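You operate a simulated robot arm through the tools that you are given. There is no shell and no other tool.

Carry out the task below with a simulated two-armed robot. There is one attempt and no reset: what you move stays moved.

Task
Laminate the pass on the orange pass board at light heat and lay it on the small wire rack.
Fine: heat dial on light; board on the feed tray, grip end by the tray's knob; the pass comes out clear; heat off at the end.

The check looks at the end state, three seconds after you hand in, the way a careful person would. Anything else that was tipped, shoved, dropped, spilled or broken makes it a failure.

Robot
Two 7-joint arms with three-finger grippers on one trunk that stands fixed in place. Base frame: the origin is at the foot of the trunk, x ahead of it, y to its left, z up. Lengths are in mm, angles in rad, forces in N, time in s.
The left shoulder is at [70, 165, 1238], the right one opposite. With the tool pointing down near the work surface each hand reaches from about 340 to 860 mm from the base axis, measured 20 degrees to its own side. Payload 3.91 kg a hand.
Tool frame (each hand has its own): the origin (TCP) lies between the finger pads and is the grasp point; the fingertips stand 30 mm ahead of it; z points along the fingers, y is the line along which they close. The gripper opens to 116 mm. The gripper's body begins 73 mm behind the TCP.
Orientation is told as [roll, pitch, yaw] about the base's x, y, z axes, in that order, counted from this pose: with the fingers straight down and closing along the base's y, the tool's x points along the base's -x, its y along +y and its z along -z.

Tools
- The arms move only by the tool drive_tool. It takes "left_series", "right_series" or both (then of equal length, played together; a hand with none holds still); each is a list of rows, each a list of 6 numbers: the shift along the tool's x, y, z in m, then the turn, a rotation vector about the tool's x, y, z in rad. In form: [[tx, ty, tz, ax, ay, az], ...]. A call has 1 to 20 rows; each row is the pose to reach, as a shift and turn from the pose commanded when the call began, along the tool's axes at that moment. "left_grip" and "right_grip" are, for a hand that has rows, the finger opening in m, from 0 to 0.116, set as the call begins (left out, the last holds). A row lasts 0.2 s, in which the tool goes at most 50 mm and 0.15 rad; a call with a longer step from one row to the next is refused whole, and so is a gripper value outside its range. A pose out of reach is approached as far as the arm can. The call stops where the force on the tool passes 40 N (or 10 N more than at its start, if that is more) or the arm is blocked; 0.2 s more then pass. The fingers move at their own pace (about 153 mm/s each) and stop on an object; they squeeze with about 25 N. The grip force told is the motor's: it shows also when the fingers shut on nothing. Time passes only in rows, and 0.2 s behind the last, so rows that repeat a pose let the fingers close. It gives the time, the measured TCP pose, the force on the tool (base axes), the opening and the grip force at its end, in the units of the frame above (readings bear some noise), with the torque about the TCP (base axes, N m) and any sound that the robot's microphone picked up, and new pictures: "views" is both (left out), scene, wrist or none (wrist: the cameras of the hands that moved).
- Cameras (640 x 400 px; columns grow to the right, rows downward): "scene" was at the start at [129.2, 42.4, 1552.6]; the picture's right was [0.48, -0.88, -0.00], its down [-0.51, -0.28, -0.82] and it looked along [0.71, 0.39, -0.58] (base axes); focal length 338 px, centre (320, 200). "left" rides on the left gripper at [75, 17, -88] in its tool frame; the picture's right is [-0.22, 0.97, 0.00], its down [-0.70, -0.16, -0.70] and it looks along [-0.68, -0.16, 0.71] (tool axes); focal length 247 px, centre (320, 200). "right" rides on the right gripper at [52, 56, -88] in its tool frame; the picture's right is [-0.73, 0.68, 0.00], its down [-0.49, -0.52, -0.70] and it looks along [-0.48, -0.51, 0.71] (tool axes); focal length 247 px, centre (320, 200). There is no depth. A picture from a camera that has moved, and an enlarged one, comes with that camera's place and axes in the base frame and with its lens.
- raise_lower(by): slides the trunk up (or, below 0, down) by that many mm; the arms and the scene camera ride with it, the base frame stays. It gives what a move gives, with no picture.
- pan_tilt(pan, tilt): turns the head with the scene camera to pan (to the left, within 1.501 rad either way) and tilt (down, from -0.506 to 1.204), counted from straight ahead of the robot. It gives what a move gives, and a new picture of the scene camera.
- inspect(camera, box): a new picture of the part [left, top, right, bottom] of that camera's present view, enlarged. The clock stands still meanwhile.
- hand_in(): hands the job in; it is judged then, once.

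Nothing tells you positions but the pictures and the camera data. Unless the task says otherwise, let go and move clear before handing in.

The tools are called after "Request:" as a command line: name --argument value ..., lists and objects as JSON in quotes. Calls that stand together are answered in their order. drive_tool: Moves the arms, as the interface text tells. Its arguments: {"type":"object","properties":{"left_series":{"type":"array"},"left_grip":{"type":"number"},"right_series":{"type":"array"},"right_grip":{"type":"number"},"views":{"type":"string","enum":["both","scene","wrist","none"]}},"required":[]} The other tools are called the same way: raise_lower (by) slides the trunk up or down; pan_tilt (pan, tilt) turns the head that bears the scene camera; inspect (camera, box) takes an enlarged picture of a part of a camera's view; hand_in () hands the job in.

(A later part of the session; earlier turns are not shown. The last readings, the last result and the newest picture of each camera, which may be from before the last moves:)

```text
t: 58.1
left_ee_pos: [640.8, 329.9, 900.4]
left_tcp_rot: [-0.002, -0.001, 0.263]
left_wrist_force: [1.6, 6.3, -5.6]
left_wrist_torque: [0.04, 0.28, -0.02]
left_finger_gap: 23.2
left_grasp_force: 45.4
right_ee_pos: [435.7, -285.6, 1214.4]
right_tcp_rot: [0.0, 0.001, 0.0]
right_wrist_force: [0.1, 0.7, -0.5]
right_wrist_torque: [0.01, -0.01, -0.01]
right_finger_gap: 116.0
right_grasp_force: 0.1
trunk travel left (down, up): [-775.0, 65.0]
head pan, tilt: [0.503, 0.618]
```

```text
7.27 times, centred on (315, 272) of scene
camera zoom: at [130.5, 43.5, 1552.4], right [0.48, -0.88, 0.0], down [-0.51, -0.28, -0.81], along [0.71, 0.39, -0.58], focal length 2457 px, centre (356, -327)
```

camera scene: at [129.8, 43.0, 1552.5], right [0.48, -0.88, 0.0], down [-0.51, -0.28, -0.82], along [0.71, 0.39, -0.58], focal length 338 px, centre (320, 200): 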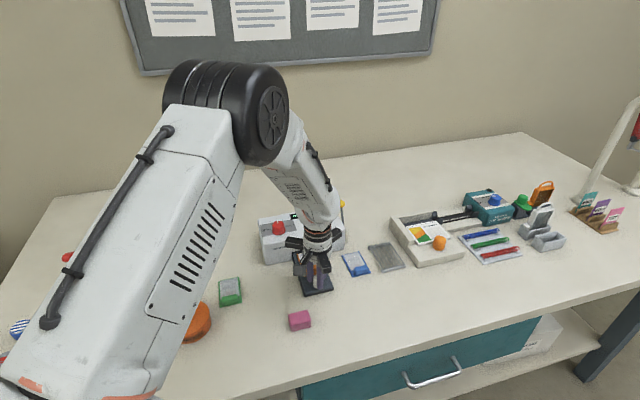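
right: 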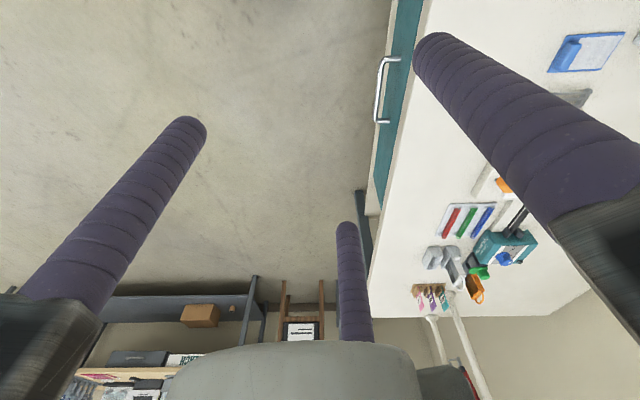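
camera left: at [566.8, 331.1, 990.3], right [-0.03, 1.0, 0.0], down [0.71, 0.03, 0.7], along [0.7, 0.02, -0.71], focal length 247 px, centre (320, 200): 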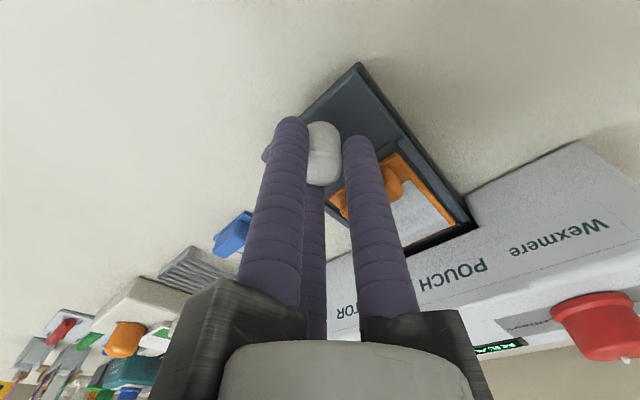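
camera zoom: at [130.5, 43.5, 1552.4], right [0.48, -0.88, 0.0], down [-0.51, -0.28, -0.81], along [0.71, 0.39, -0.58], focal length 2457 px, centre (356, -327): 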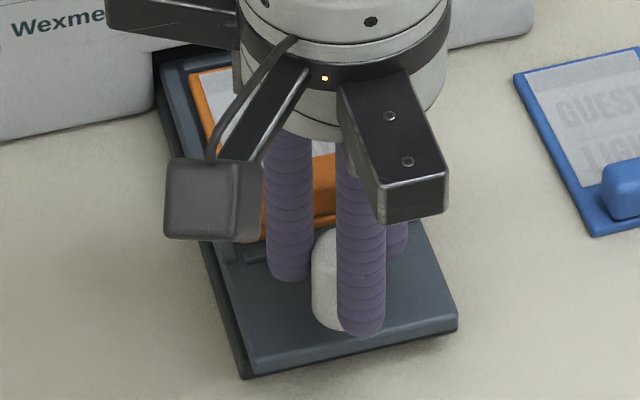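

The tray is at the outer stop (about 5.6 N). I'll release, rise and check the display.

Request:
drive_tool --left_series '[[0, 0, 0, 0, 0, 0], [0, 0, 0, 0, 0, 0], [0, 0, -0.02, 0, 0, 0], [0, 0, -0.06, 0, 0, 0], [0, 0, -0.095, 0, 0, 0], [0, 0, -0.095, 0, 0, 0]]' --left_grip 0.05 --views "none"

Request:
drive_tool --left_series '[[-0.0229, 0.0056, 0, 0, 0, -0.087], [-0.0458, 0.0112, 0, 0, 0, -0.174], [-0.0687, 0.0168, 0, 0, 0, -0.261], [-0.0916, 0.0224, 0, 0, 0, -0.347], [-0.1145, 0.028, 0, 0, 0, -0.434], [-0.1374, 0.0336, 0, 0, 0, -0.521], [-0.1374, 0.0336, 0, 0, 0, -0.521]]' --left_grip 0.06

Request:
inspect --camera "scene" --box '[260, 190, 360, 300]'

Request:
inspect --camera "left" --box '[200, 120, 400, 260]'

```text
t: 59.5
left_ee_pos: [642.5, 327.6, 996.1]
left_tcp_rot: [-0.003, 0.001, 0.259]
left_wrist_force: [0.3, -0.4, 0.1]
left_wrist_torque: [0.0, -0.01, 0.0]
left_finger_gap: 50.1
left_grasp_force: 0.1
right_ee_pos: [434.2, -287.1, 1214.1]
right_tcp_rot: [-0.001, 0.001, 0.0]
right_wrist_force: [-0.6, 0.1, 0.1]
right_wrist_torque: [0.02, 0.01, -0.03]
right_finger_gap: 115.9
right_grasp_force: 0.1
trunk travel left (down, up): [-775.0, 65.0]
head pan, tilt: [0.503, 0.618]
```

```text
t: 61.1
left_ee_pos: [765.0, 395.9, 997.8]
left_tcp_rot: [-0.001, -0.001, 0.782]
left_wrist_force: [-1.0, 0.0, 0.1]
left_wrist_torque: [0.0, -0.05, 0.01]
left_finger_gap: 60.1
left_grasp_force: 0.1
right_ee_pos: [433.1, -287.2, 1214.5]
right_tcp_rot: [-0.001, 0.0, -0.001]
right_wrist_force: [-0.1, 0.4, -0.6]
right_wrist_torque: [-0.01, -0.02, 0.03]
right_finger_gap: 116.1
right_grasp_force: 0.0
trunk travel left (down, up): [-775.0, 65.0]
head pan, tilt: [0.503, 0.618]
camera scene: at [128.6, 41.8, 1552.6], right [0.48, -0.88, 0.0], down [-0.51, -0.28, -0.82], along [0.71, 0.39, -0.58], focal length 338 px, centre (320, 200)
camera left: at [698.7, 355.5, 1087.2], right [-0.53, 0.85, 0.0], down [0.61, 0.38, 0.7], along [0.59, 0.37, -0.71], focal length 247 px, centre (320, 200)
```

scene: 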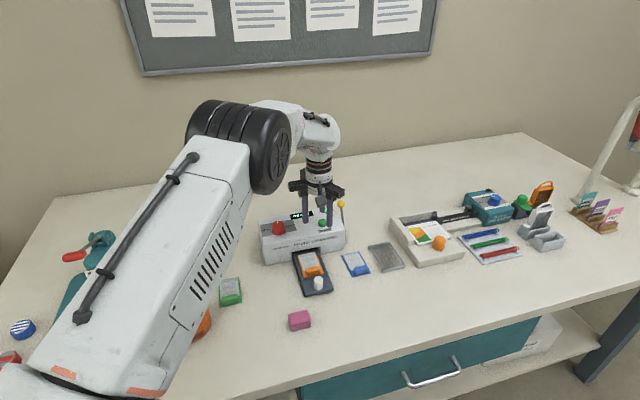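
left: 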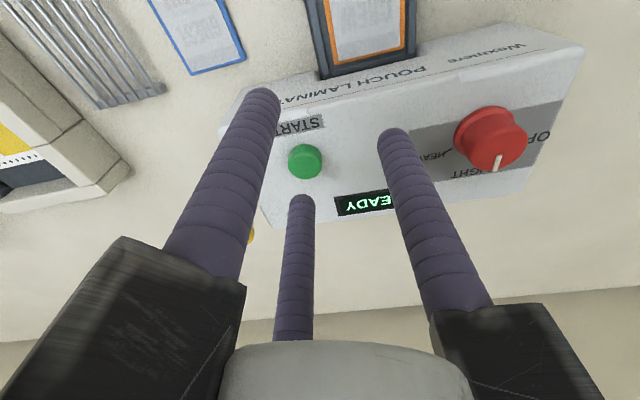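

```text
3.64 times, centred on (310, 245) of scene
camera zoom: at [128.6, 41.8, 1552.6], right [0.48, -0.88, 0.0], down [-0.51, -0.28, -0.82], along [0.71, 0.39, -0.58], focal length 1228 px, centre (356, 36)
```

zoom: 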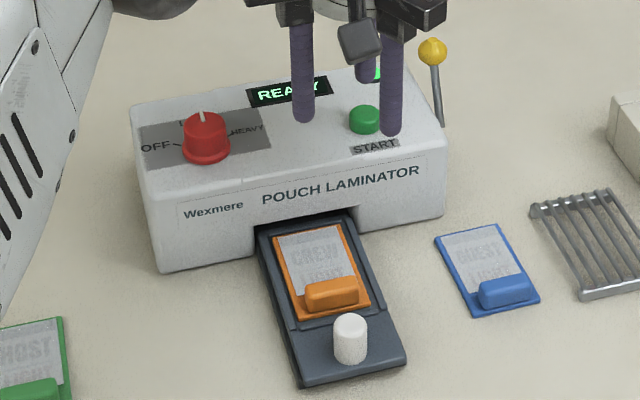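

```text
2.86 times, centred on (300, 190) of left
camera zoom: at [698.7, 355.5, 1087.2], right [-0.53, 0.85, 0.0], down [0.61, 0.38, 0.7], along [0.59, 0.37, -0.71], focal length 706 px, centre (377, 229)
```

zoom: 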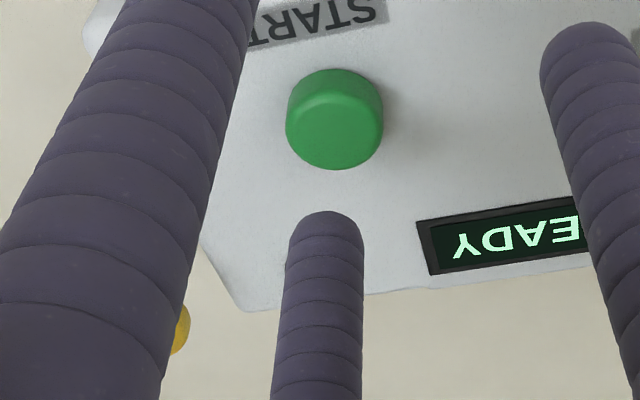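

READY, with the tray out and the board in place. The finger is exactly over START, so I'll press it again.

Request:
drive_tool --left_series '[[0, 0, 0.012, 0, 0, 0], [0, 0, 0.024, 0, 0, 0], [0, 0, 0.03, 0, 0, 0], [0, 0, 0.033, 0, 0, 0], [0, 0, 0.035, 0, 0, 0], [0, 0, 0.0365, 0, 0, 0], [0, 0, 0.0365, 0, 0, 0]]' --views "scene"

Request:
inspect --camera "scene" --box '[260, 190, 360, 300]'

```text
t: 62.7
left_ee_pos: [765.0, 396.0, 960.4]
left_tcp_rot: [-0.002, -0.001, 0.782]
left_wrist_force: [0.7, 1.1, 9.1]
left_wrist_torque: [0.15, -0.35, 0.07]
left_finger_gap: 60.6
left_grasp_force: 0.6
right_ee_pos: [432.9, -288.0, 1213.7]
right_tcp_rot: [0.002, 0.0, 0.0]
right_wrist_force: [0.2, 0.9, -0.1]
right_wrist_torque: [-0.01, 0.04, 0.0]
right_finger_gap: 116.1
right_grasp_force: 0.1
trunk travel left (down, up): [-775.0, 65.0]
head pan, tilt: [0.503, 0.618]
heard: click
camera scene: at [128.0, 41.8, 1552.8], right [0.48, -0.88, 0.0], down [-0.51, -0.28, -0.82], along [0.71, 0.39, -0.58], focal length 338 px, centre (320, 200)
```

scene: 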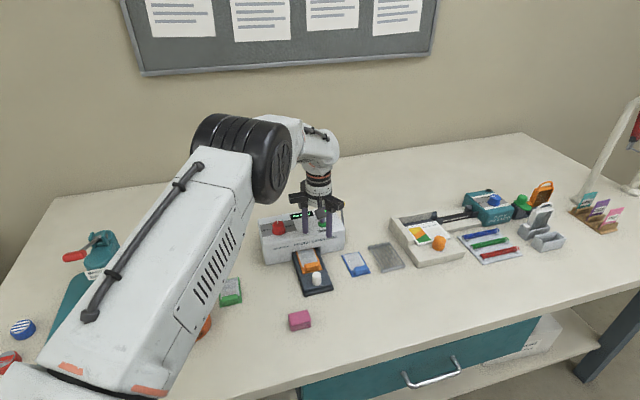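

```text
3.64 times, centred on (310, 245) of scene
camera zoom: at [128.0, 41.8, 1552.8], right [0.48, -0.88, 0.0], down [-0.51, -0.28, -0.82], along [0.71, 0.39, -0.58], focal length 1228 px, centre (356, 36)
```

zoom: 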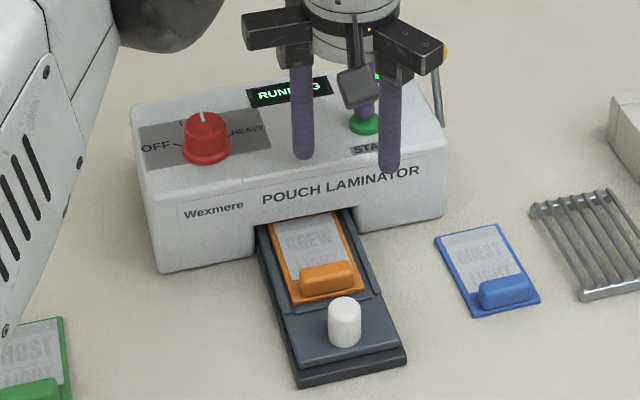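

It's RUNNING and drawing the tray in by itself. I'll lift off the button and watch.

Request:
drive_tool --left_series '[[0, 0, -0.015, 0, 0, 0], [0, 0, -0.05, 0, 0, 0], [0, 0, -0.09, 0, 0, 0], [0, 0, -0.09, 0, 0, 0], [0, 0, -0.09, 0, 0, 0], [0, 0, -0.09, 0, 0, 0]]' --views "scene"

Request:
inspect --camera "scene" --box '[260, 190, 360, 300]'

```text
t: 64.1
left_ee_pos: [764.7, 398.2, 1048.3]
left_tcp_rot: [-0.003, 0.001, 0.783]
left_wrist_force: [-0.4, -0.3, 0.2]
left_wrist_torque: [-0.02, -0.02, 0.03]
left_finger_gap: 59.9
left_grasp_force: 0.1
right_ee_pos: [433.7, -286.8, 1213.0]
right_tcp_rot: [-0.001, 0.0, 0.0]
right_wrist_force: [-0.4, -0.3, 0.6]
right_wrist_torque: [0.05, 0.03, -0.01]
right_finger_gap: 116.0
right_grasp_force: 0.1
trunk travel left (down, up): [-775.0, 65.0]
head pan, tilt: [0.503, 0.618]
camera scene: at [129.1, 42.2, 1552.6], right [0.48, -0.88, 0.0], down [-0.51, -0.28, -0.82], along [0.71, 0.39, -0.58], focal length 338 px, centre (320, 200)
```

scene: 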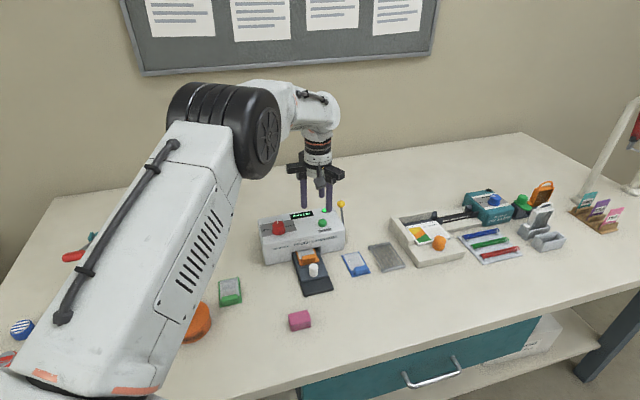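

```text
3.64 times, centred on (310, 245) of scene
camera zoom: at [129.1, 42.2, 1552.6], right [0.48, -0.88, 0.0], down [-0.51, -0.28, -0.82], along [0.71, 0.39, -0.58], focal length 1228 px, centre (356, 36)
```

zoom: 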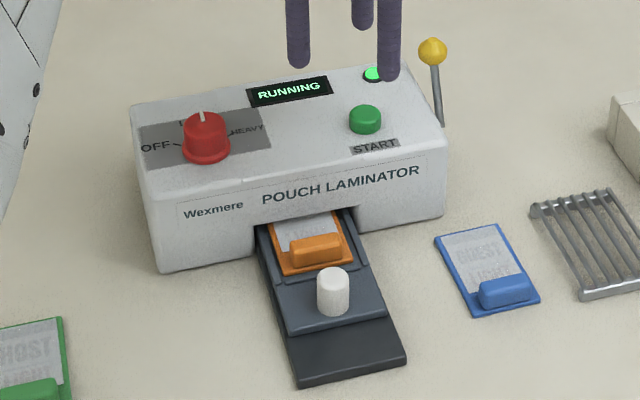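

Request:
drive_tool --left_series '[[0, 0, 0, 0, 0, 0], [0, 0, 0, 0, 0, 0], [0, 0, 0, 0, 0, 0], [0, 0, 0, 0, 0, 0], [0, 0, 0, 0, 0, 0], [0, 0, 0, 0, 0, 0]]' --views "none"

Request:
inspect --camera "scene" --box '[260, 190, 360, 300]'

```text
t: 65.5
left_ee_pos: [764.5, 397.0, 1047.6]
left_tcp_rot: [-0.003, 0.001, 0.781]
left_wrist_force: [0.4, -0.2, -0.5]
left_wrist_torque: [-0.03, -0.04, -0.02]
left_finger_gap: 60.1
left_grasp_force: 0.0
right_ee_pos: [434.6, -286.9, 1213.4]
right_tcp_rot: [-0.001, -0.001, 0.0]
right_wrist_force: [0.5, -0.1, -0.2]
right_wrist_torque: [0.0, 0.01, 0.02]
right_finger_gap: 116.2
right_grasp_force: 0.1
trunk travel left (down, up): [-775.0, 65.0]
head pan, tilt: [0.503, 0.618]
```

```text
3.64 times, centred on (310, 245) of scene
camera zoom: at [129.2, 42.3, 1552.6], right [0.48, -0.88, 0.0], down [-0.51, -0.28, -0.82], along [0.71, 0.39, -0.58], focal length 1228 px, centre (356, 36)
```

zoom: 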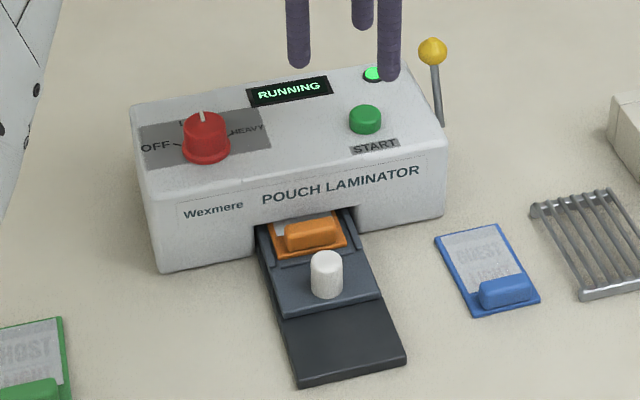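

Request:
drive_tool --left_series '[[0, 0, 0, 0, 0, 0], [0, 0, 0, 0, 0, 0], [0, 0, 0, 0, 0, 0], [0, 0, 0, 0, 0, 0], [0, 0, 0, 0, 0, 0], [0, 0, 0, 0, 0, 0], [0, 0, 0, 0, 0, 0]]' --views "none"

Request:
inspect --camera "scene" --box '[260, 190, 360, 300]'

```text
t: 67.1
left_ee_pos: [763.9, 397.4, 1047.4]
left_tcp_rot: [-0.002, 0.002, 0.782]
left_wrist_force: [-0.3, -0.5, -0.4]
left_wrist_torque: [0.03, 0.0, 0.0]
left_finger_gap: 59.9
left_grasp_force: 0.0
right_ee_pos: [434.3, -286.9, 1214.5]
right_tcp_rot: [0.0, 0.0, 0.0]
right_wrist_force: [-0.1, -0.9, -0.5]
right_wrist_torque: [0.03, -0.01, 0.01]
right_finger_gap: 115.7
right_grasp_force: 0.1
trunk travel left (down, up): [-775.0, 65.0]
head pan, tilt: [0.503, 0.618]
```

```text
3.64 times, centred on (310, 245) of scene
camera zoom: at [129.2, 42.3, 1552.6], right [0.48, -0.88, 0.0], down [-0.51, -0.28, -0.82], along [0.71, 0.39, -0.58], focal length 1228 px, centre (356, 36)
```

zoom: 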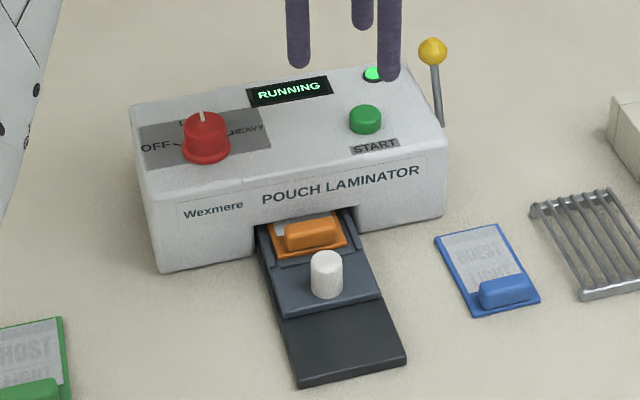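

Request:
drive_tool --left_series '[[0, 0, 0, 0, 0, 0], [0, 0, 0, 0, 0, 0], [0, 0, 0, 0, 0, 0], [0, 0, 0, 0, 0, 0], [0, 0, 0, 0, 0, 0], [0, 0, 0, 0, 0, 0], [0, 0, 0, 0, 0, 0]]' --views "none"

Request:
inspect --camera "scene" --box '[260, 190, 360, 300]'

```text
t: 68.7
left_ee_pos: [763.6, 397.8, 1048.8]
left_tcp_rot: [-0.001, 0.0, 0.783]
left_wrist_force: [0.3, -0.4, -0.5]
left_wrist_torque: [0.02, -0.01, 0.02]
left_finger_gap: 59.8
left_grasp_force: 0.2
right_ee_pos: [435.2, -285.8, 1213.7]
right_tcp_rot: [0.0, 0.0, 0.001]
right_wrist_force: [0.7, 0.0, -0.3]
right_wrist_torque: [0.01, -0.01, -0.01]
right_finger_gap: 115.9
right_grasp_force: 0.1
trunk travel left (down, up): [-775.0, 65.0]
head pan, tilt: [0.503, 0.618]
```

```text
3.64 times, centred on (310, 245) of scene
camera zoom: at [129.2, 42.3, 1552.6], right [0.48, -0.88, 0.0], down [-0.51, -0.28, -0.82], along [0.71, 0.39, -0.58], focal length 1228 px, centre (356, 36)
```

zoom: 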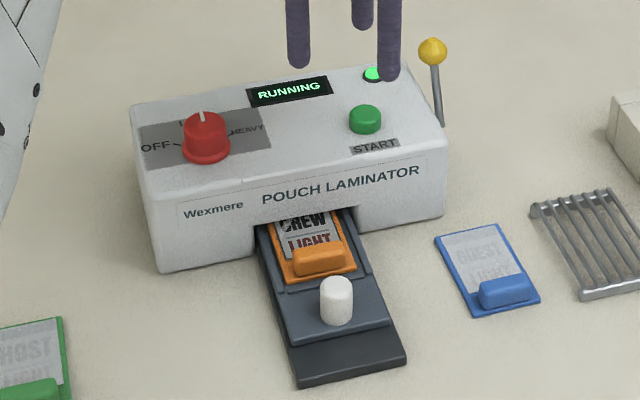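

The tray is coming back out on its own and the pass is clear ("CREW LIGHT" is crisp). I'll wait for it to finish.

Request:
drive_tool --left_series '[[0, 0, 0, 0, 0, 0], [0, 0, 0, 0, 0, 0], [0, 0, 0, 0, 0, 0], [0, 0, 0, 0, 0, 0], [0, 0, 0, 0, 0, 0], [0, 0, 0, 0, 0, 0], [0, 0, 0, 0, 0, 0], [0, 0, 0, 0, 0, 0]]' --views "none"

Request:
inspect --camera "scene" --box '[260, 190, 360, 300]'

```text
t: 70.5
left_ee_pos: [764.7, 398.3, 1049.1]
left_tcp_rot: [-0.001, 0.0, 0.783]
left_wrist_force: [0.0, -0.5, 0.7]
left_wrist_torque: [-0.02, -0.01, 0.01]
left_finger_gap: 59.8
left_grasp_force: 0.0
right_ee_pos: [434.0, -287.0, 1213.8]
right_tcp_rot: [-0.001, 0.0, 0.001]
right_wrist_force: [-0.5, 0.1, -0.3]
right_wrist_torque: [0.01, 0.01, -0.01]
right_finger_gap: 115.9
right_grasp_force: 0.0
trunk travel left (down, up): [-775.0, 65.0]
head pan, tilt: [0.503, 0.618]
```

```text
3.64 times, centred on (310, 245) of scene
camera zoom: at [129.2, 42.3, 1552.6], right [0.48, -0.88, 0.0], down [-0.51, -0.28, -0.82], along [0.71, 0.39, -0.58], focal length 1228 px, centre (356, 36)
```

zoom: 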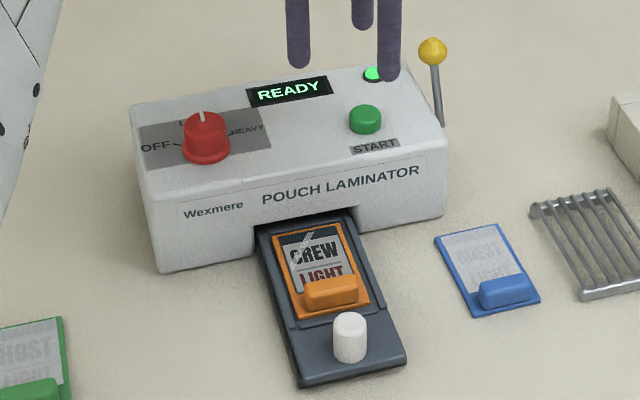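

The cycle is complete: READY, with the tray out. I'll zoom on the pass to check the result.

Request:
inspect --camera "scene" --box '[295, 242, 335, 282]'

Request:
inspect --camera "left" --box '[280, 0, 460, 120]'

```text
10.00 times, centred on (315, 262) of scene
camera zoom: at [129.2, 42.3, 1552.6], right [0.48, -0.88, 0.0], down [-0.51, -0.28, -0.82], along [0.71, 0.39, -0.58], focal length 3378 px, centre (370, -420)
```

zoom: 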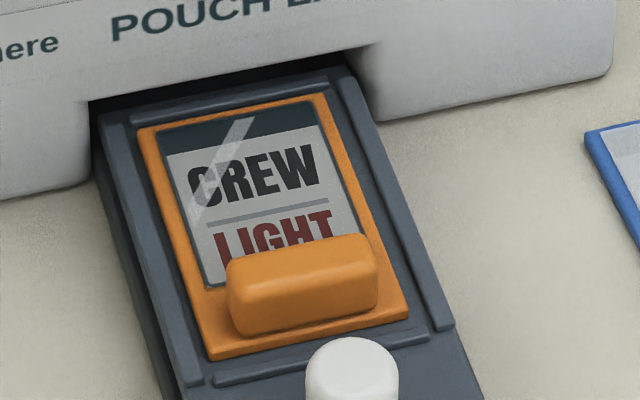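

```text
3.33 times, centred on (370, 60) of left
camera zoom: at [697.9, 357.7, 1138.0], right [-0.53, 0.85, 0.0], down [0.61, 0.38, 0.7], along [0.6, 0.37, -0.71], focal length 823 px, centre (153, 667)
```

zoom: 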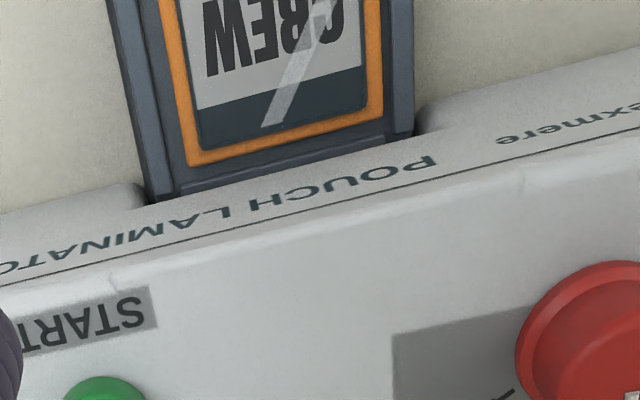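

The pass came out clear. Next the heat goes off: I'll move over the dial at yaw −0.53 so I can turn it 60° counter-clockwise.

Request:
drive_tool --left_series '[[-0.0041, 0.012, 0, 0, 0, 0.1459], [-0.0083, 0.0239, 0, 0, 0, 0.2918], [-0.0124, 0.0359, 0, 0, 0, 0.4377], [-0.0166, 0.0479, 0, 0, 0, 0.5836], [-0.0207, 0.0598, 0, 0, 0, 0.7294], [-0.0249, 0.0718, 0, 0, 0, 0.8753], [-0.029, 0.0838, 0, 0, 0, 1.0212], [-0.0332, 0.0957, 0, 0, 0, 1.1671], [-0.0373, 0.1077, 0.015, 0, 0, 1.313], [-0.0373, 0.1077, 0.018, 0, 0, 1.313]]' --left_grip 0.06

Request:
inspect --camera "left" --box '[240, 40, 400, 140]'

```text
t: 72.7
left_ee_pos: [715.9, 498.4, 1029.9]
left_tcp_rot: [0.001, -0.002, -0.534]
left_wrist_force: [-0.2, 0.1, 0.1]
left_wrist_torque: [0.0, 0.01, -0.01]
left_finger_gap: 59.8
left_grasp_force: 0.0
right_ee_pos: [433.6, -286.1, 1214.2]
right_tcp_rot: [-0.002, 0.0, 0.0]
right_wrist_force: [0.7, 0.5, 0.5]
right_wrist_torque: [-0.01, 0.03, -0.02]
right_finger_gap: 115.7
right_grasp_force: 0.2
trunk travel left (down, up): [-775.0, 65.0]
head pan, tilt: [0.503, 0.618]
camera scene: at [129.3, 41.9, 1552.6], right [0.48, -0.88, 0.0], down [-0.51, -0.28, -0.82], along [0.71, 0.39, -0.58], focal length 338 px, centre (320, 200)
camera left: at [658.3, 551.7, 1120.0], right [0.69, 0.73, 0.0], down [0.52, -0.49, 0.7], along [0.51, -0.48, -0.71], focal length 247 px, centre (320, 200)
```

scene: 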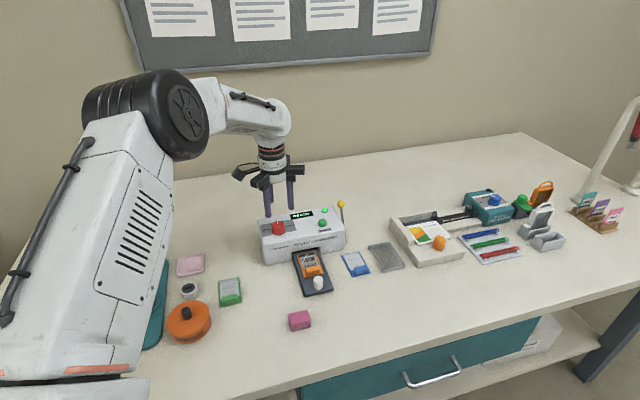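
left: 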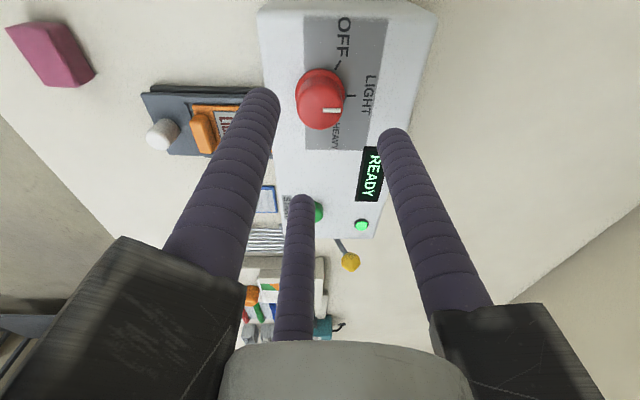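

```text
4.00 times, centred on (320, 90) of left
camera zoom: at [658.3, 551.7, 1120.0], right [0.69, 0.73, 0.0], down [0.52, -0.49, 0.7], along [0.51, -0.48, -0.71], focal length 988 px, centre (320, 640)
```

zoom: 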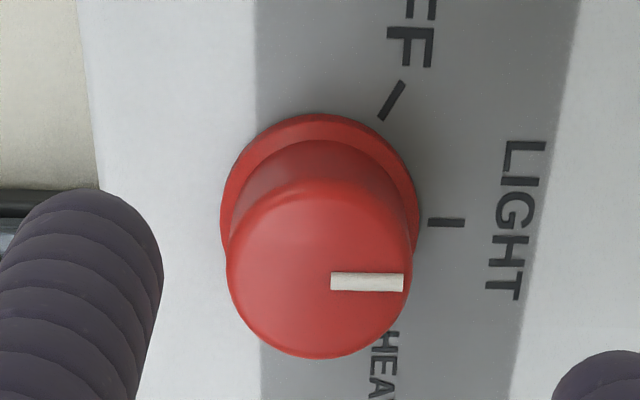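

The dial centre is at tool (+1.4, +0.5). Descending around it.

Request:
drive_tool --left_series '[[0.0014, 0.0005, 0.02, 0, 0, 0], [0.0014, 0.0005, 0.045, 0, 0, 0], [0.0014, 0.0005, 0.066, 0, 0, 0], [0.0014, 0.0005, 0.066, 0, 0, 0]]' --views "none"

Request:
drive_tool --left_series '[[0, 0, 0, 0, 0, 0], [0, 0, 0, 0, 0, 0], [0, 0, 0, 0, 0, 0]]' --left_grip 0.025 --views "wrist"

```text
t: 73.7
left_ee_pos: [712.2, 500.1, 966.2]
left_tcp_rot: [0.0, 0.0, -0.531]
left_wrist_force: [0.4, 0.3, -0.1]
left_wrist_torque: [0.02, -0.02, -0.03]
left_finger_gap: 60.1
left_grasp_force: 0.0
right_ee_pos: [433.5, -285.9, 1214.0]
right_tcp_rot: [0.0, 0.001, -0.001]
right_wrist_force: [-0.2, -0.9, -0.6]
right_wrist_torque: [-0.01, -0.02, -0.04]
right_finger_gap: 116.1
right_grasp_force: 0.1
trunk travel left (down, up): [-775.0, 65.0]
head pan, tilt: [0.503, 0.618]
```

```text
t: 74.5
left_ee_pos: [714.1, 498.8, 964.1]
left_tcp_rot: [0.0, -0.002, -0.53]
left_wrist_force: [8.9, -0.2, 1.4]
left_wrist_torque: [-0.13, -0.49, 0.02]
left_finger_gap: 33.2
left_grasp_force: 45.0
right_ee_pos: [435.2, -285.9, 1214.0]
right_tcp_rot: [0.001, -0.001, 0.001]
right_wrist_force: [0.5, -0.8, 0.4]
right_wrist_torque: [0.01, -0.01, 0.03]
right_finger_gap: 116.0
right_grasp_force: 0.0
trunk travel left (down, up): [-775.0, 65.0]
head pan, tilt: [0.503, 0.618]
camera left: at [656.8, 552.2, 1054.6], right [0.69, 0.73, 0.0], down [0.52, -0.49, 0.7], along [0.51, -0.48, -0.71], focal length 247 px, centre (320, 200)
```

left: 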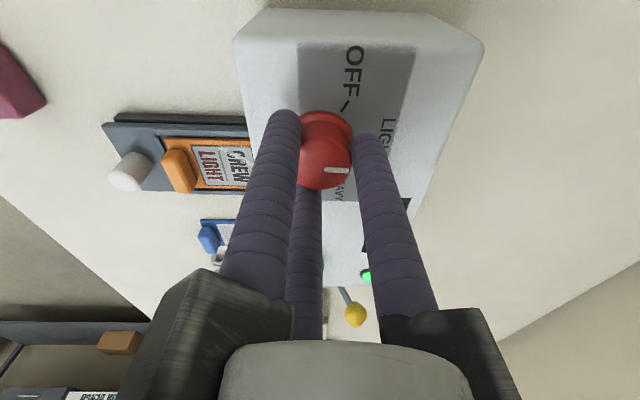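

I'll ease 2 mm toward +x to remove the side force, then turn 59° counter-clockwise back to OFF.

Request:
drive_tool --left_series '[[-0.0017, 0.001, 0, 0, 0, 0], [-0.0017, 0.001, 0, 0, 0, -0.13], [-0.0017, 0.001, 0, 0, 0, -0.26], [-0.0017, 0.001, 0, 0, 0, -0.39], [-0.0017, 0.001, 0, 0, 0, -0.52], [-0.0017, 0.001, 0, 0, 0, -0.65], [-0.0017, 0.001, 0, 0, 0, -0.78], [-0.0017, 0.001, 0, 0, 0, -0.91], [-0.0017, 0.001, 0, 0, 0, -1.035], [-0.0017, 0.001, 0, 0, 0, -1.035]]'

Request:
inspect --camera "scene" --box '[250, 195, 350, 260]'

```text
t: 76.7
left_ee_pos: [713.9, 499.6, 965.2]
left_tcp_rot: [-0.001, 0.001, 0.503]
left_wrist_force: [-12.6, -11.0, -6.4]
left_wrist_torque: [-0.28, 0.18, 0.02]
left_finger_gap: 33.0
left_grasp_force: 44.5
right_ee_pos: [433.4, -287.9, 1214.7]
right_tcp_rot: [0.002, 0.001, 0.001]
right_wrist_force: [0.4, 0.1, 0.0]
right_wrist_torque: [0.01, -0.01, 0.0]
right_finger_gap: 116.0
right_grasp_force: 0.1
trunk travel left (down, up): [-775.0, 65.0]
head pan, tilt: [0.503, 0.618]
camera scene: at [127.9, 41.1, 1552.6], right [0.48, -0.88, 0.0], down [-0.51, -0.28, -0.82], along [0.71, 0.39, -0.58], focal length 338 px, centre (320, 200)
camera left: at [639.5, 478.4, 1055.0], right [-0.28, 0.96, 0.0], down [0.69, 0.2, 0.7], along [0.67, 0.19, -0.72], focal length 247 px, centre (320, 200)
```

scene: 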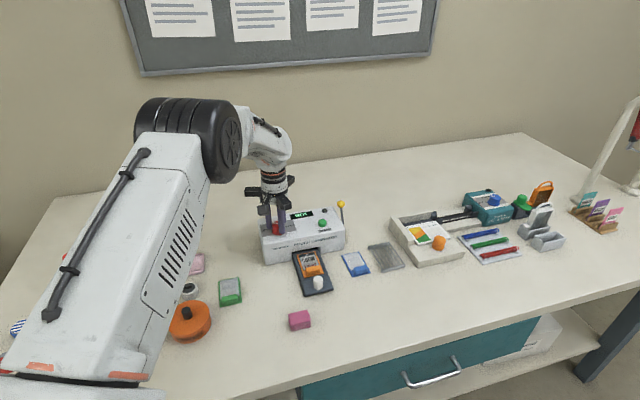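
left: 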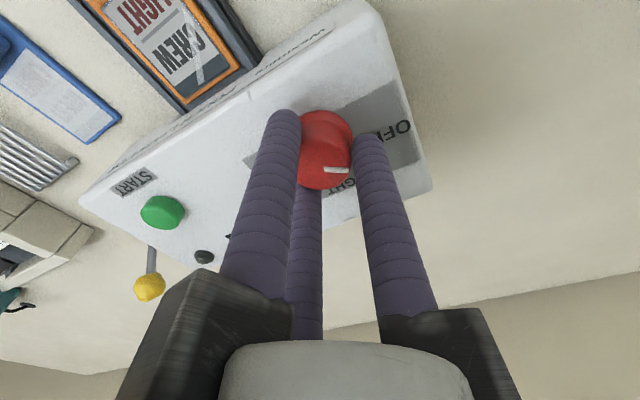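

```text
6.15 times, centred on (300, 228) of scene
camera zoom: at [127.9, 41.1, 1552.6], right [0.48, -0.88, 0.0], down [-0.51, -0.28, -0.82], along [0.71, 0.39, -0.58], focal length 2079 px, centre (443, 31)
```

zoom: 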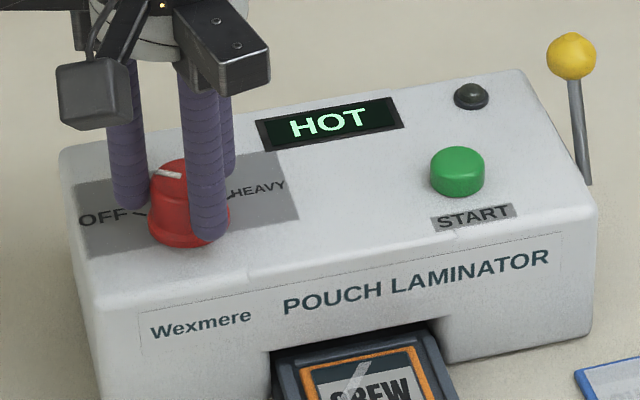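

The display reads HOT with the lamp off, so the heat is off. Releasing the dial and rising.

Request:
drive_tool --left_series '[[0, 0, 0, 0, 0, 0], [0, 0, 0, 0, 0, 0], [0, 0, -0.03, 0, 0, 0], [0, 0, -0.06, 0, 0, 0], [0, 0, -0.09, 0, 0, 0], [0, 0, -0.09, 0, 0, 0]]' --left_grip 0.06 --views "wrist"

Request:
inspect --camera "left" --box '[240, 40, 440, 170]'

Request:
inspect --camera "scene" --box '[250, 195, 350, 260]'

```text
t: 78.1
left_ee_pos: [714.0, 500.4, 1055.2]
left_tcp_rot: [0.001, 0.002, 0.505]
left_wrist_force: [-0.1, 0.3, -0.3]
left_wrist_torque: [-0.01, -0.02, 0.05]
left_finger_gap: 59.9
left_grasp_force: 0.0
right_ee_pos: [434.3, -286.0, 1212.8]
right_tcp_rot: [0.0, 0.002, 0.0]
right_wrist_force: [0.2, -0.3, 0.0]
right_wrist_torque: [0.03, 0.01, 0.01]
right_finger_gap: 116.1
right_grasp_force: 0.1
trunk travel left (down, up): [-775.0, 65.0]
head pan, tilt: [0.503, 0.618]
camera left: at [640.3, 479.5, 1144.7], right [-0.27, 0.96, 0.0], down [0.69, 0.2, 0.7], along [0.67, 0.19, -0.71], focal length 247 px, centre (320, 200)
```

left: 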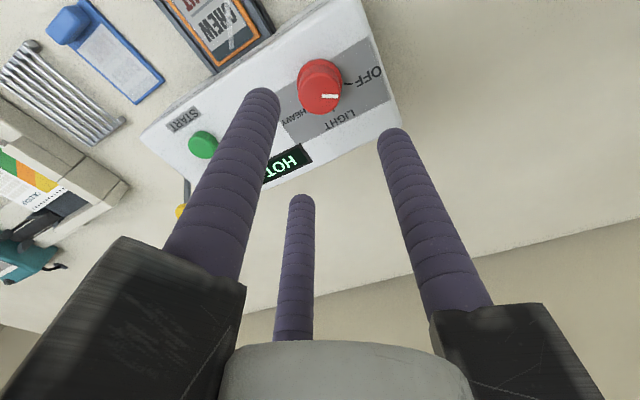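

```text
3.08 times, centred on (340, 105) of left
camera zoom: at [640.3, 479.5, 1144.7], right [-0.27, 0.96, 0.0], down [0.69, 0.2, 0.7], along [0.67, 0.19, -0.71], focal length 760 px, centre (258, 492)
```

zoom: 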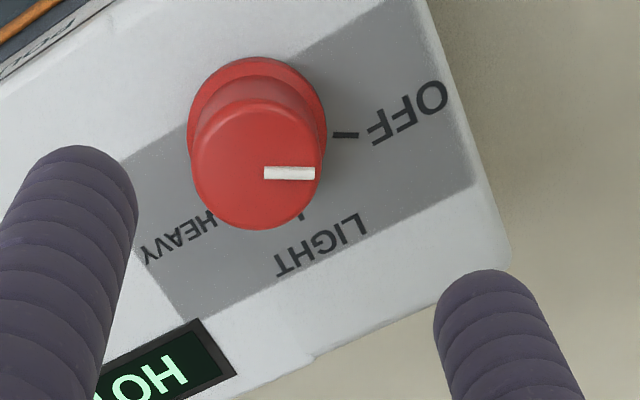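

```text
6.15 times, centred on (300, 228) of scene
camera zoom: at [129.5, 42.6, 1552.5], right [0.48, -0.88, 0.0], down [-0.51, -0.28, -0.82], along [0.71, 0.39, -0.58], focal length 2079 px, centre (443, 31)
```

zoom: 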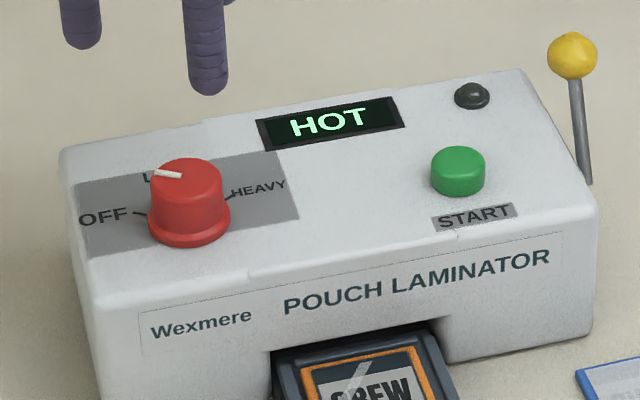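

The dial points at OFF. Before picking up the board, I'll test with the empty hand whether the arm reaches the planned rack pose (TCP about (817, 186), yaw −0.785), and take a close look at the rack.

Request:
drive_tool --left_series '[[0.0068, -0.0362, 0.0, 0, 0, 0.1431], [0.0136, -0.0724, 0.0, 0, 0, 0.2862], [0.0203, -0.1086, 0.0, 0, 0, 0.4293], [0.0271, -0.1448, 0.0, 0, 0, 0.5724], [0.0339, -0.1809, 0.0, 0, 0, 0.7156], [0.0407, -0.2171, 0.01, 0, 0, 0.8587], [0.0474, -0.2533, 0.02, 0, 0, 1.0018], [0.0542, -0.2895, 0.04, 0, 0, 1.1449], [0.061, -0.3257, 0.055, 0, 0, 1.288], [0.061, -0.3257, 0.055, 0, 0, 1.288]]'

Request:
inspect --camera "left" --box '[240, 0, 480, 150]'

```text
t: 80.3
left_ee_pos: [819.1, 186.1, 999.8]
left_tcp_rot: [-0.001, -0.004, -0.785]
left_wrist_force: [-0.3, 0.7, 0.5]
left_wrist_torque: [-0.02, -0.02, -0.01]
left_finger_gap: 60.1
left_grasp_force: 0.1
right_ee_pos: [433.4, -285.4, 1213.8]
right_tcp_rot: [-0.001, -0.002, 0.001]
right_wrist_force: [0.2, -0.1, -0.5]
right_wrist_torque: [-0.02, -0.01, -0.01]
right_finger_gap: 115.8
right_grasp_force: 0.1
trunk travel left (down, up): [-775.0, 65.0]
head pan, tilt: [0.503, 0.618]
camera scene: at [128.4, 43.1, 1552.6], right [0.48, -0.88, 0.0], down [-0.51, -0.28, -0.82], along [0.71, 0.39, -0.58], focal length 338 px, centre (320, 200)
camera left: at [776.9, 251.1, 1090.2], right [0.85, 0.53, 0.0], down [0.38, -0.6, 0.7], along [0.37, -0.59, -0.71], focal length 247 px, centre (320, 200)
```

scene: 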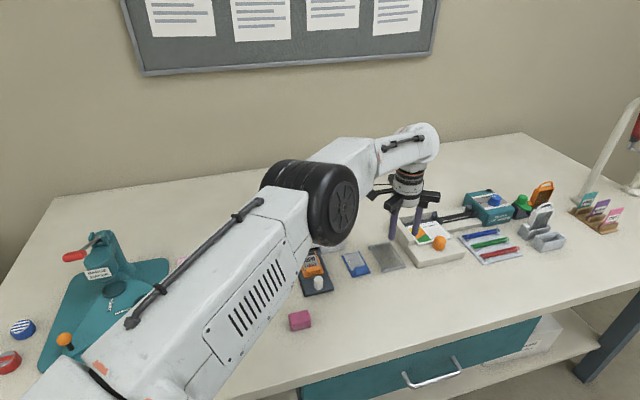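
left: 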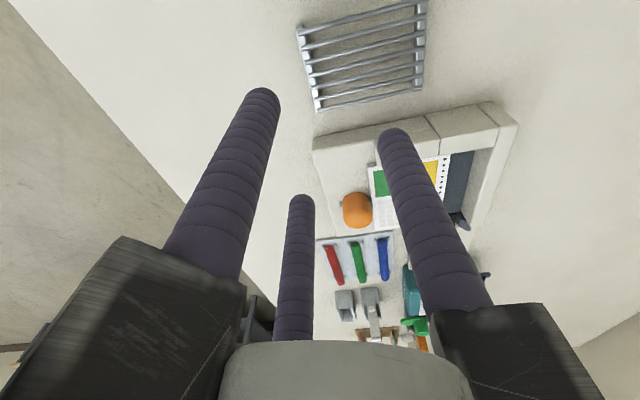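

```text
2.67 times, centred on (360, 75) of left
camera zoom: at [776.9, 251.1, 1090.2], right [0.85, 0.53, 0.0], down [0.38, -0.6, 0.7], along [0.37, -0.59, -0.71], focal length 659 px, centre (213, 533)
```

zoom: 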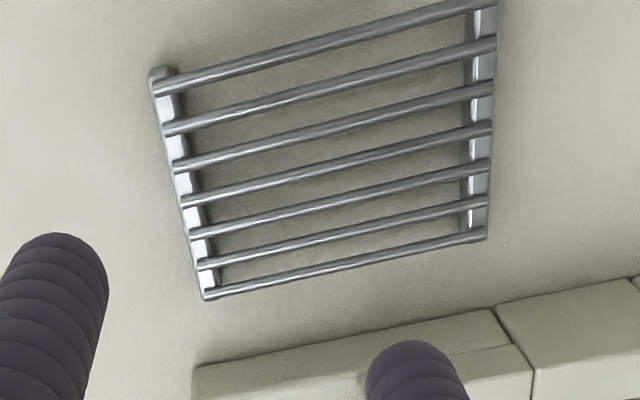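

The arm reaches it, and the rack is centred at tool (0.8, 41), just where the board's centre would hang. I'll check the reach lower down (tips still about 25 mm above the rack).

Request:
drive_tool --left_series '[[0, 0, 0.035, 0, 0, 0], [0, 0, 0.07, 0, 0, 0], [0, 0, 0.1, 0, 0, 0], [0, 0, 0.1, 0, 0, 0]]' --views "wrist"

Request:
inspect --camera "left" --box '[240, 30, 480, 180]'

```text
t: 81.3
left_ee_pos: [819.8, 185.6, 899.9]
left_tcp_rot: [0.001, 0.0, -0.785]
left_wrist_force: [-0.3, -0.7, -0.3]
left_wrist_torque: [-0.01, 0.0, -0.01]
left_finger_gap: 59.8
left_grasp_force: 0.1
right_ee_pos: [434.0, -286.8, 1214.3]
right_tcp_rot: [-0.001, 0.002, 0.0]
right_wrist_force: [-1.5, 0.1, -0.3]
right_wrist_torque: [0.02, -0.02, 0.03]
right_finger_gap: 116.2
right_grasp_force: 0.0
trunk travel left (down, up): [-775.0, 65.0]
head pan, tilt: [0.503, 0.618]
camera left: at [778.4, 250.7, 988.8], right [0.85, 0.53, 0.0], down [0.38, -0.6, 0.7], along [0.37, -0.59, -0.71], focal length 247 px, centre (320, 200)
```

left: 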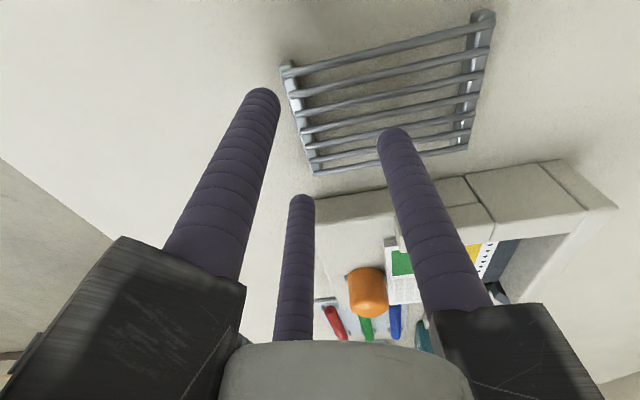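

```text
2.67 times, centred on (360, 105) of left
camera zoom: at [778.4, 250.7, 988.8], right [0.85, 0.53, 0.0], down [0.38, -0.6, 0.7], along [0.37, -0.59, -0.71], focal length 659 px, centre (213, 453)
```

zoom: 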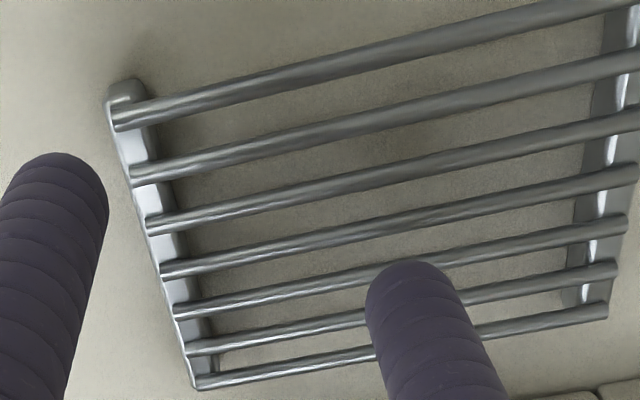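

Reach is fine down here too. I'll rise and go back above the board on the tray with the same yaw.

Request:
drive_tool --left_series '[[0, 0, -0.045, 0, 0, 0], [0, 0, -0.09, 0, 0, 0], [0.02, 0.001, -0.12, 0, 0, 0], [0.055, 0.003, -0.12, 0, 0, 0], [0.095, 0.006, -0.12, 0, 0, 0], [0.135, 0.008, -0.12, 0, 0, 0], [0.175, 0.011, -0.12, 0, 0, 0], [0.21, 0.013, -0.12, 0, 0, 0], [0.2284, 0.0141, -0.11, 0, 0, 0], [0.2284, 0.0141, -0.1, 0, 0, 0], [0.2284, 0.0141, -0.1, 0, 0, 0]]'

Request:
inspect --camera "left" --box '[260, 0, 460, 130]'

Request:
inspect --camera "scene" --box '[280, 235, 350, 300]'

```text
t: 83.7
left_ee_pos: [667.4, 357.4, 999.6]
left_tcp_rot: [-0.001, -0.001, -0.782]
left_wrist_force: [-0.2, 0.0, 0.5]
left_wrist_torque: [0.01, 0.0, -0.04]
left_finger_gap: 60.0
left_grasp_force: 0.1
right_ee_pos: [433.0, -286.0, 1214.0]
right_tcp_rot: [0.0, -0.001, 0.002]
right_wrist_force: [1.4, -0.8, 0.3]
right_wrist_torque: [0.04, -0.02, 0.01]
right_finger_gap: 116.0
right_grasp_force: 0.0
trunk travel left (down, up): [-775.0, 65.0]
head pan, tilt: [0.503, 0.618]
camera scene: at [128.6, 42.3, 1552.6], right [0.48, -0.88, 0.0], down [-0.51, -0.28, -0.82], along [0.71, 0.39, -0.58], focal length 338 px, centre (320, 200)
camera left: at [625.7, 421.7, 1089.3], right [0.85, 0.53, 0.0], down [0.38, -0.6, 0.7], along [0.37, -0.59, -0.71], focal length 247 px, centre (320, 200)
```

scene: 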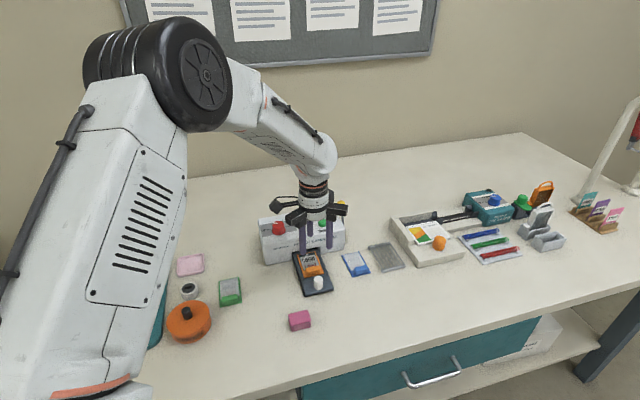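
left: 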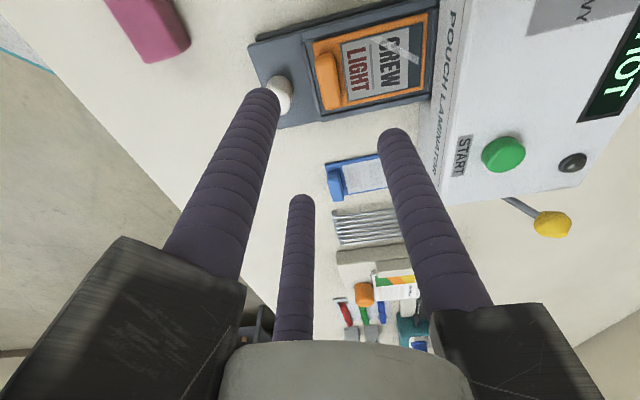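

```text
3.08 times, centred on (360, 65) of left
camera zoom: at [625.7, 421.7, 1089.3], right [0.85, 0.53, 0.0], down [0.38, -0.6, 0.7], along [0.37, -0.59, -0.71], focal length 760 px, centre (197, 615)
```

zoom: 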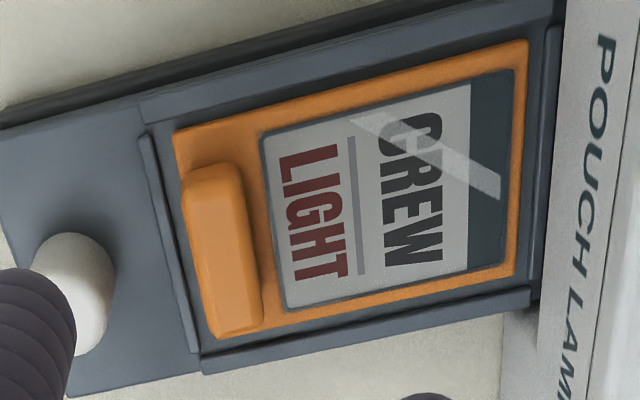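

```text
6.15 times, centred on (315, 268) of scene
camera zoom: at [128.6, 42.3, 1552.6], right [0.48, -0.88, 0.0], down [-0.51, -0.28, -0.82], along [0.71, 0.39, -0.58], focal length 2079 px, centre (351, -215)
```

zoom: 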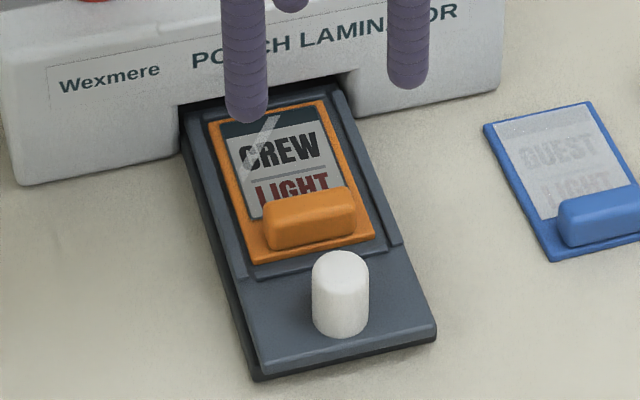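

The clear pass sits in the tray, about 2.5 mm further along than my earlier grip pose. I'll shift +2.5 mm and descend with a narrower 46 mm opening.

Request:
drive_tool --left_series '[[0.0005, 0.0025, 0.03, 0, 0, 0], [0.0005, 0.0025, 0.06, 0, 0, 0], [0.0005, 0.0025, 0.085, 0, 0, 0], [0.0005, 0.0025, 0.098, 0, 0, 0], [0.0005, 0.0025, 0.102, 0, 0, 0], [0.0005, 0.0025, 0.102, 0, 0, 0]]' --left_grip 0.046

Request:
inspect --camera "left" --box '[220, 50, 520, 220]'

Request:
inspect --camera "scene" --box '[295, 250, 345, 290]'

```text
t: 85.1
left_ee_pos: [670.7, 358.9, 899.2]
left_tcp_rot: [-0.001, -0.003, -0.784]
left_wrist_force: [1.1, 0.1, -0.3]
left_wrist_torque: [-0.01, 0.0, 0.0]
left_finger_gap: 46.1
left_grasp_force: 0.1
right_ee_pos: [435.0, -286.2, 1213.1]
right_tcp_rot: [0.0, 0.0, 0.0]
right_wrist_force: [-0.4, 0.0, 0.5]
right_wrist_torque: [0.0, 0.01, 0.0]
right_finger_gap: 116.0
right_grasp_force: 0.2
trunk travel left (down, up): [-775.0, 65.0]
head pan, tilt: [0.503, 0.618]
camera scene: at [129.2, 42.2, 1552.5], right [0.48, -0.88, 0.0], down [-0.51, -0.28, -0.82], along [0.71, 0.39, -0.58], focal length 338 px, centre (320, 200)
camera left: at [628.1, 423.9, 988.4], right [0.85, 0.53, 0.0], down [0.38, -0.6, 0.7], along [0.37, -0.59, -0.71], focal length 247 px, centre (320, 200)
```

scene: 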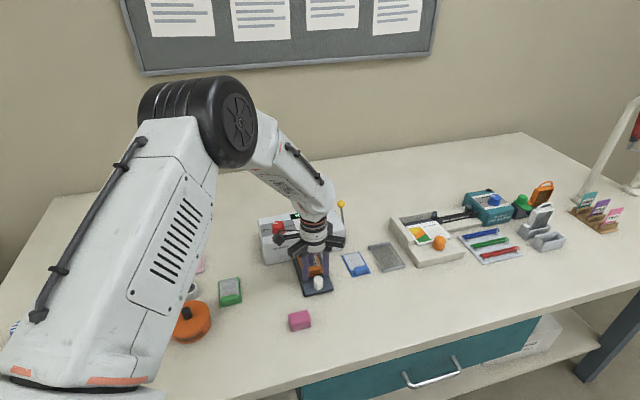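
left: 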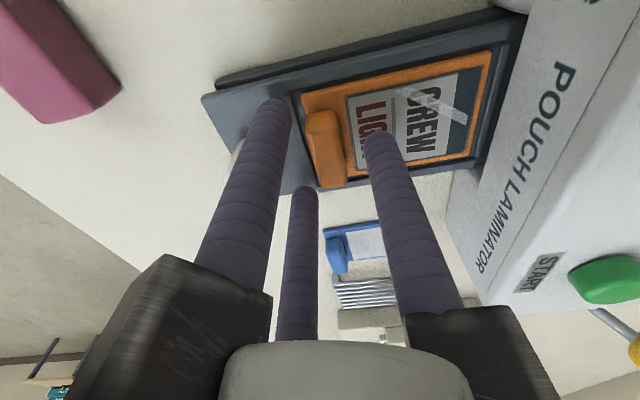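

```text
2.13 times, centred on (370, 135) of left
camera zoom: at [628.1, 423.9, 988.4], right [0.85, 0.53, 0.0], down [0.38, -0.6, 0.7], along [0.37, -0.59, -0.71], focal length 527 px, centre (213, 339)
```

zoom: 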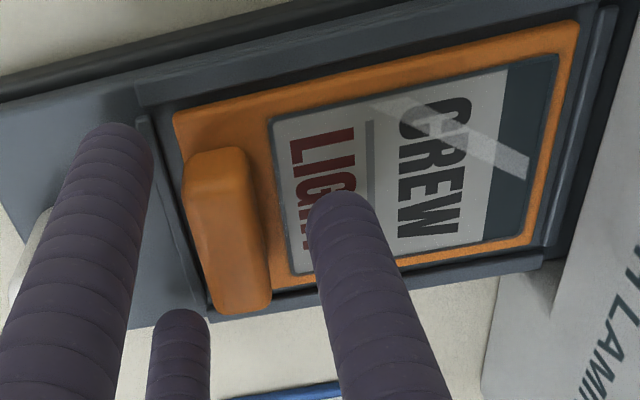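

```text
10.00 times, centred on (320, 270) of scene
camera zoom: at [129.2, 42.2, 1552.5], right [0.48, -0.88, 0.0], down [-0.51, -0.28, -0.82], along [0.71, 0.39, -0.58], focal length 3378 px, centre (320, -500)
```

zoom: 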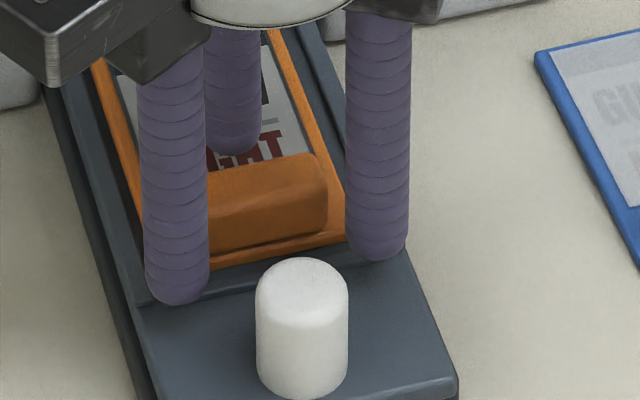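

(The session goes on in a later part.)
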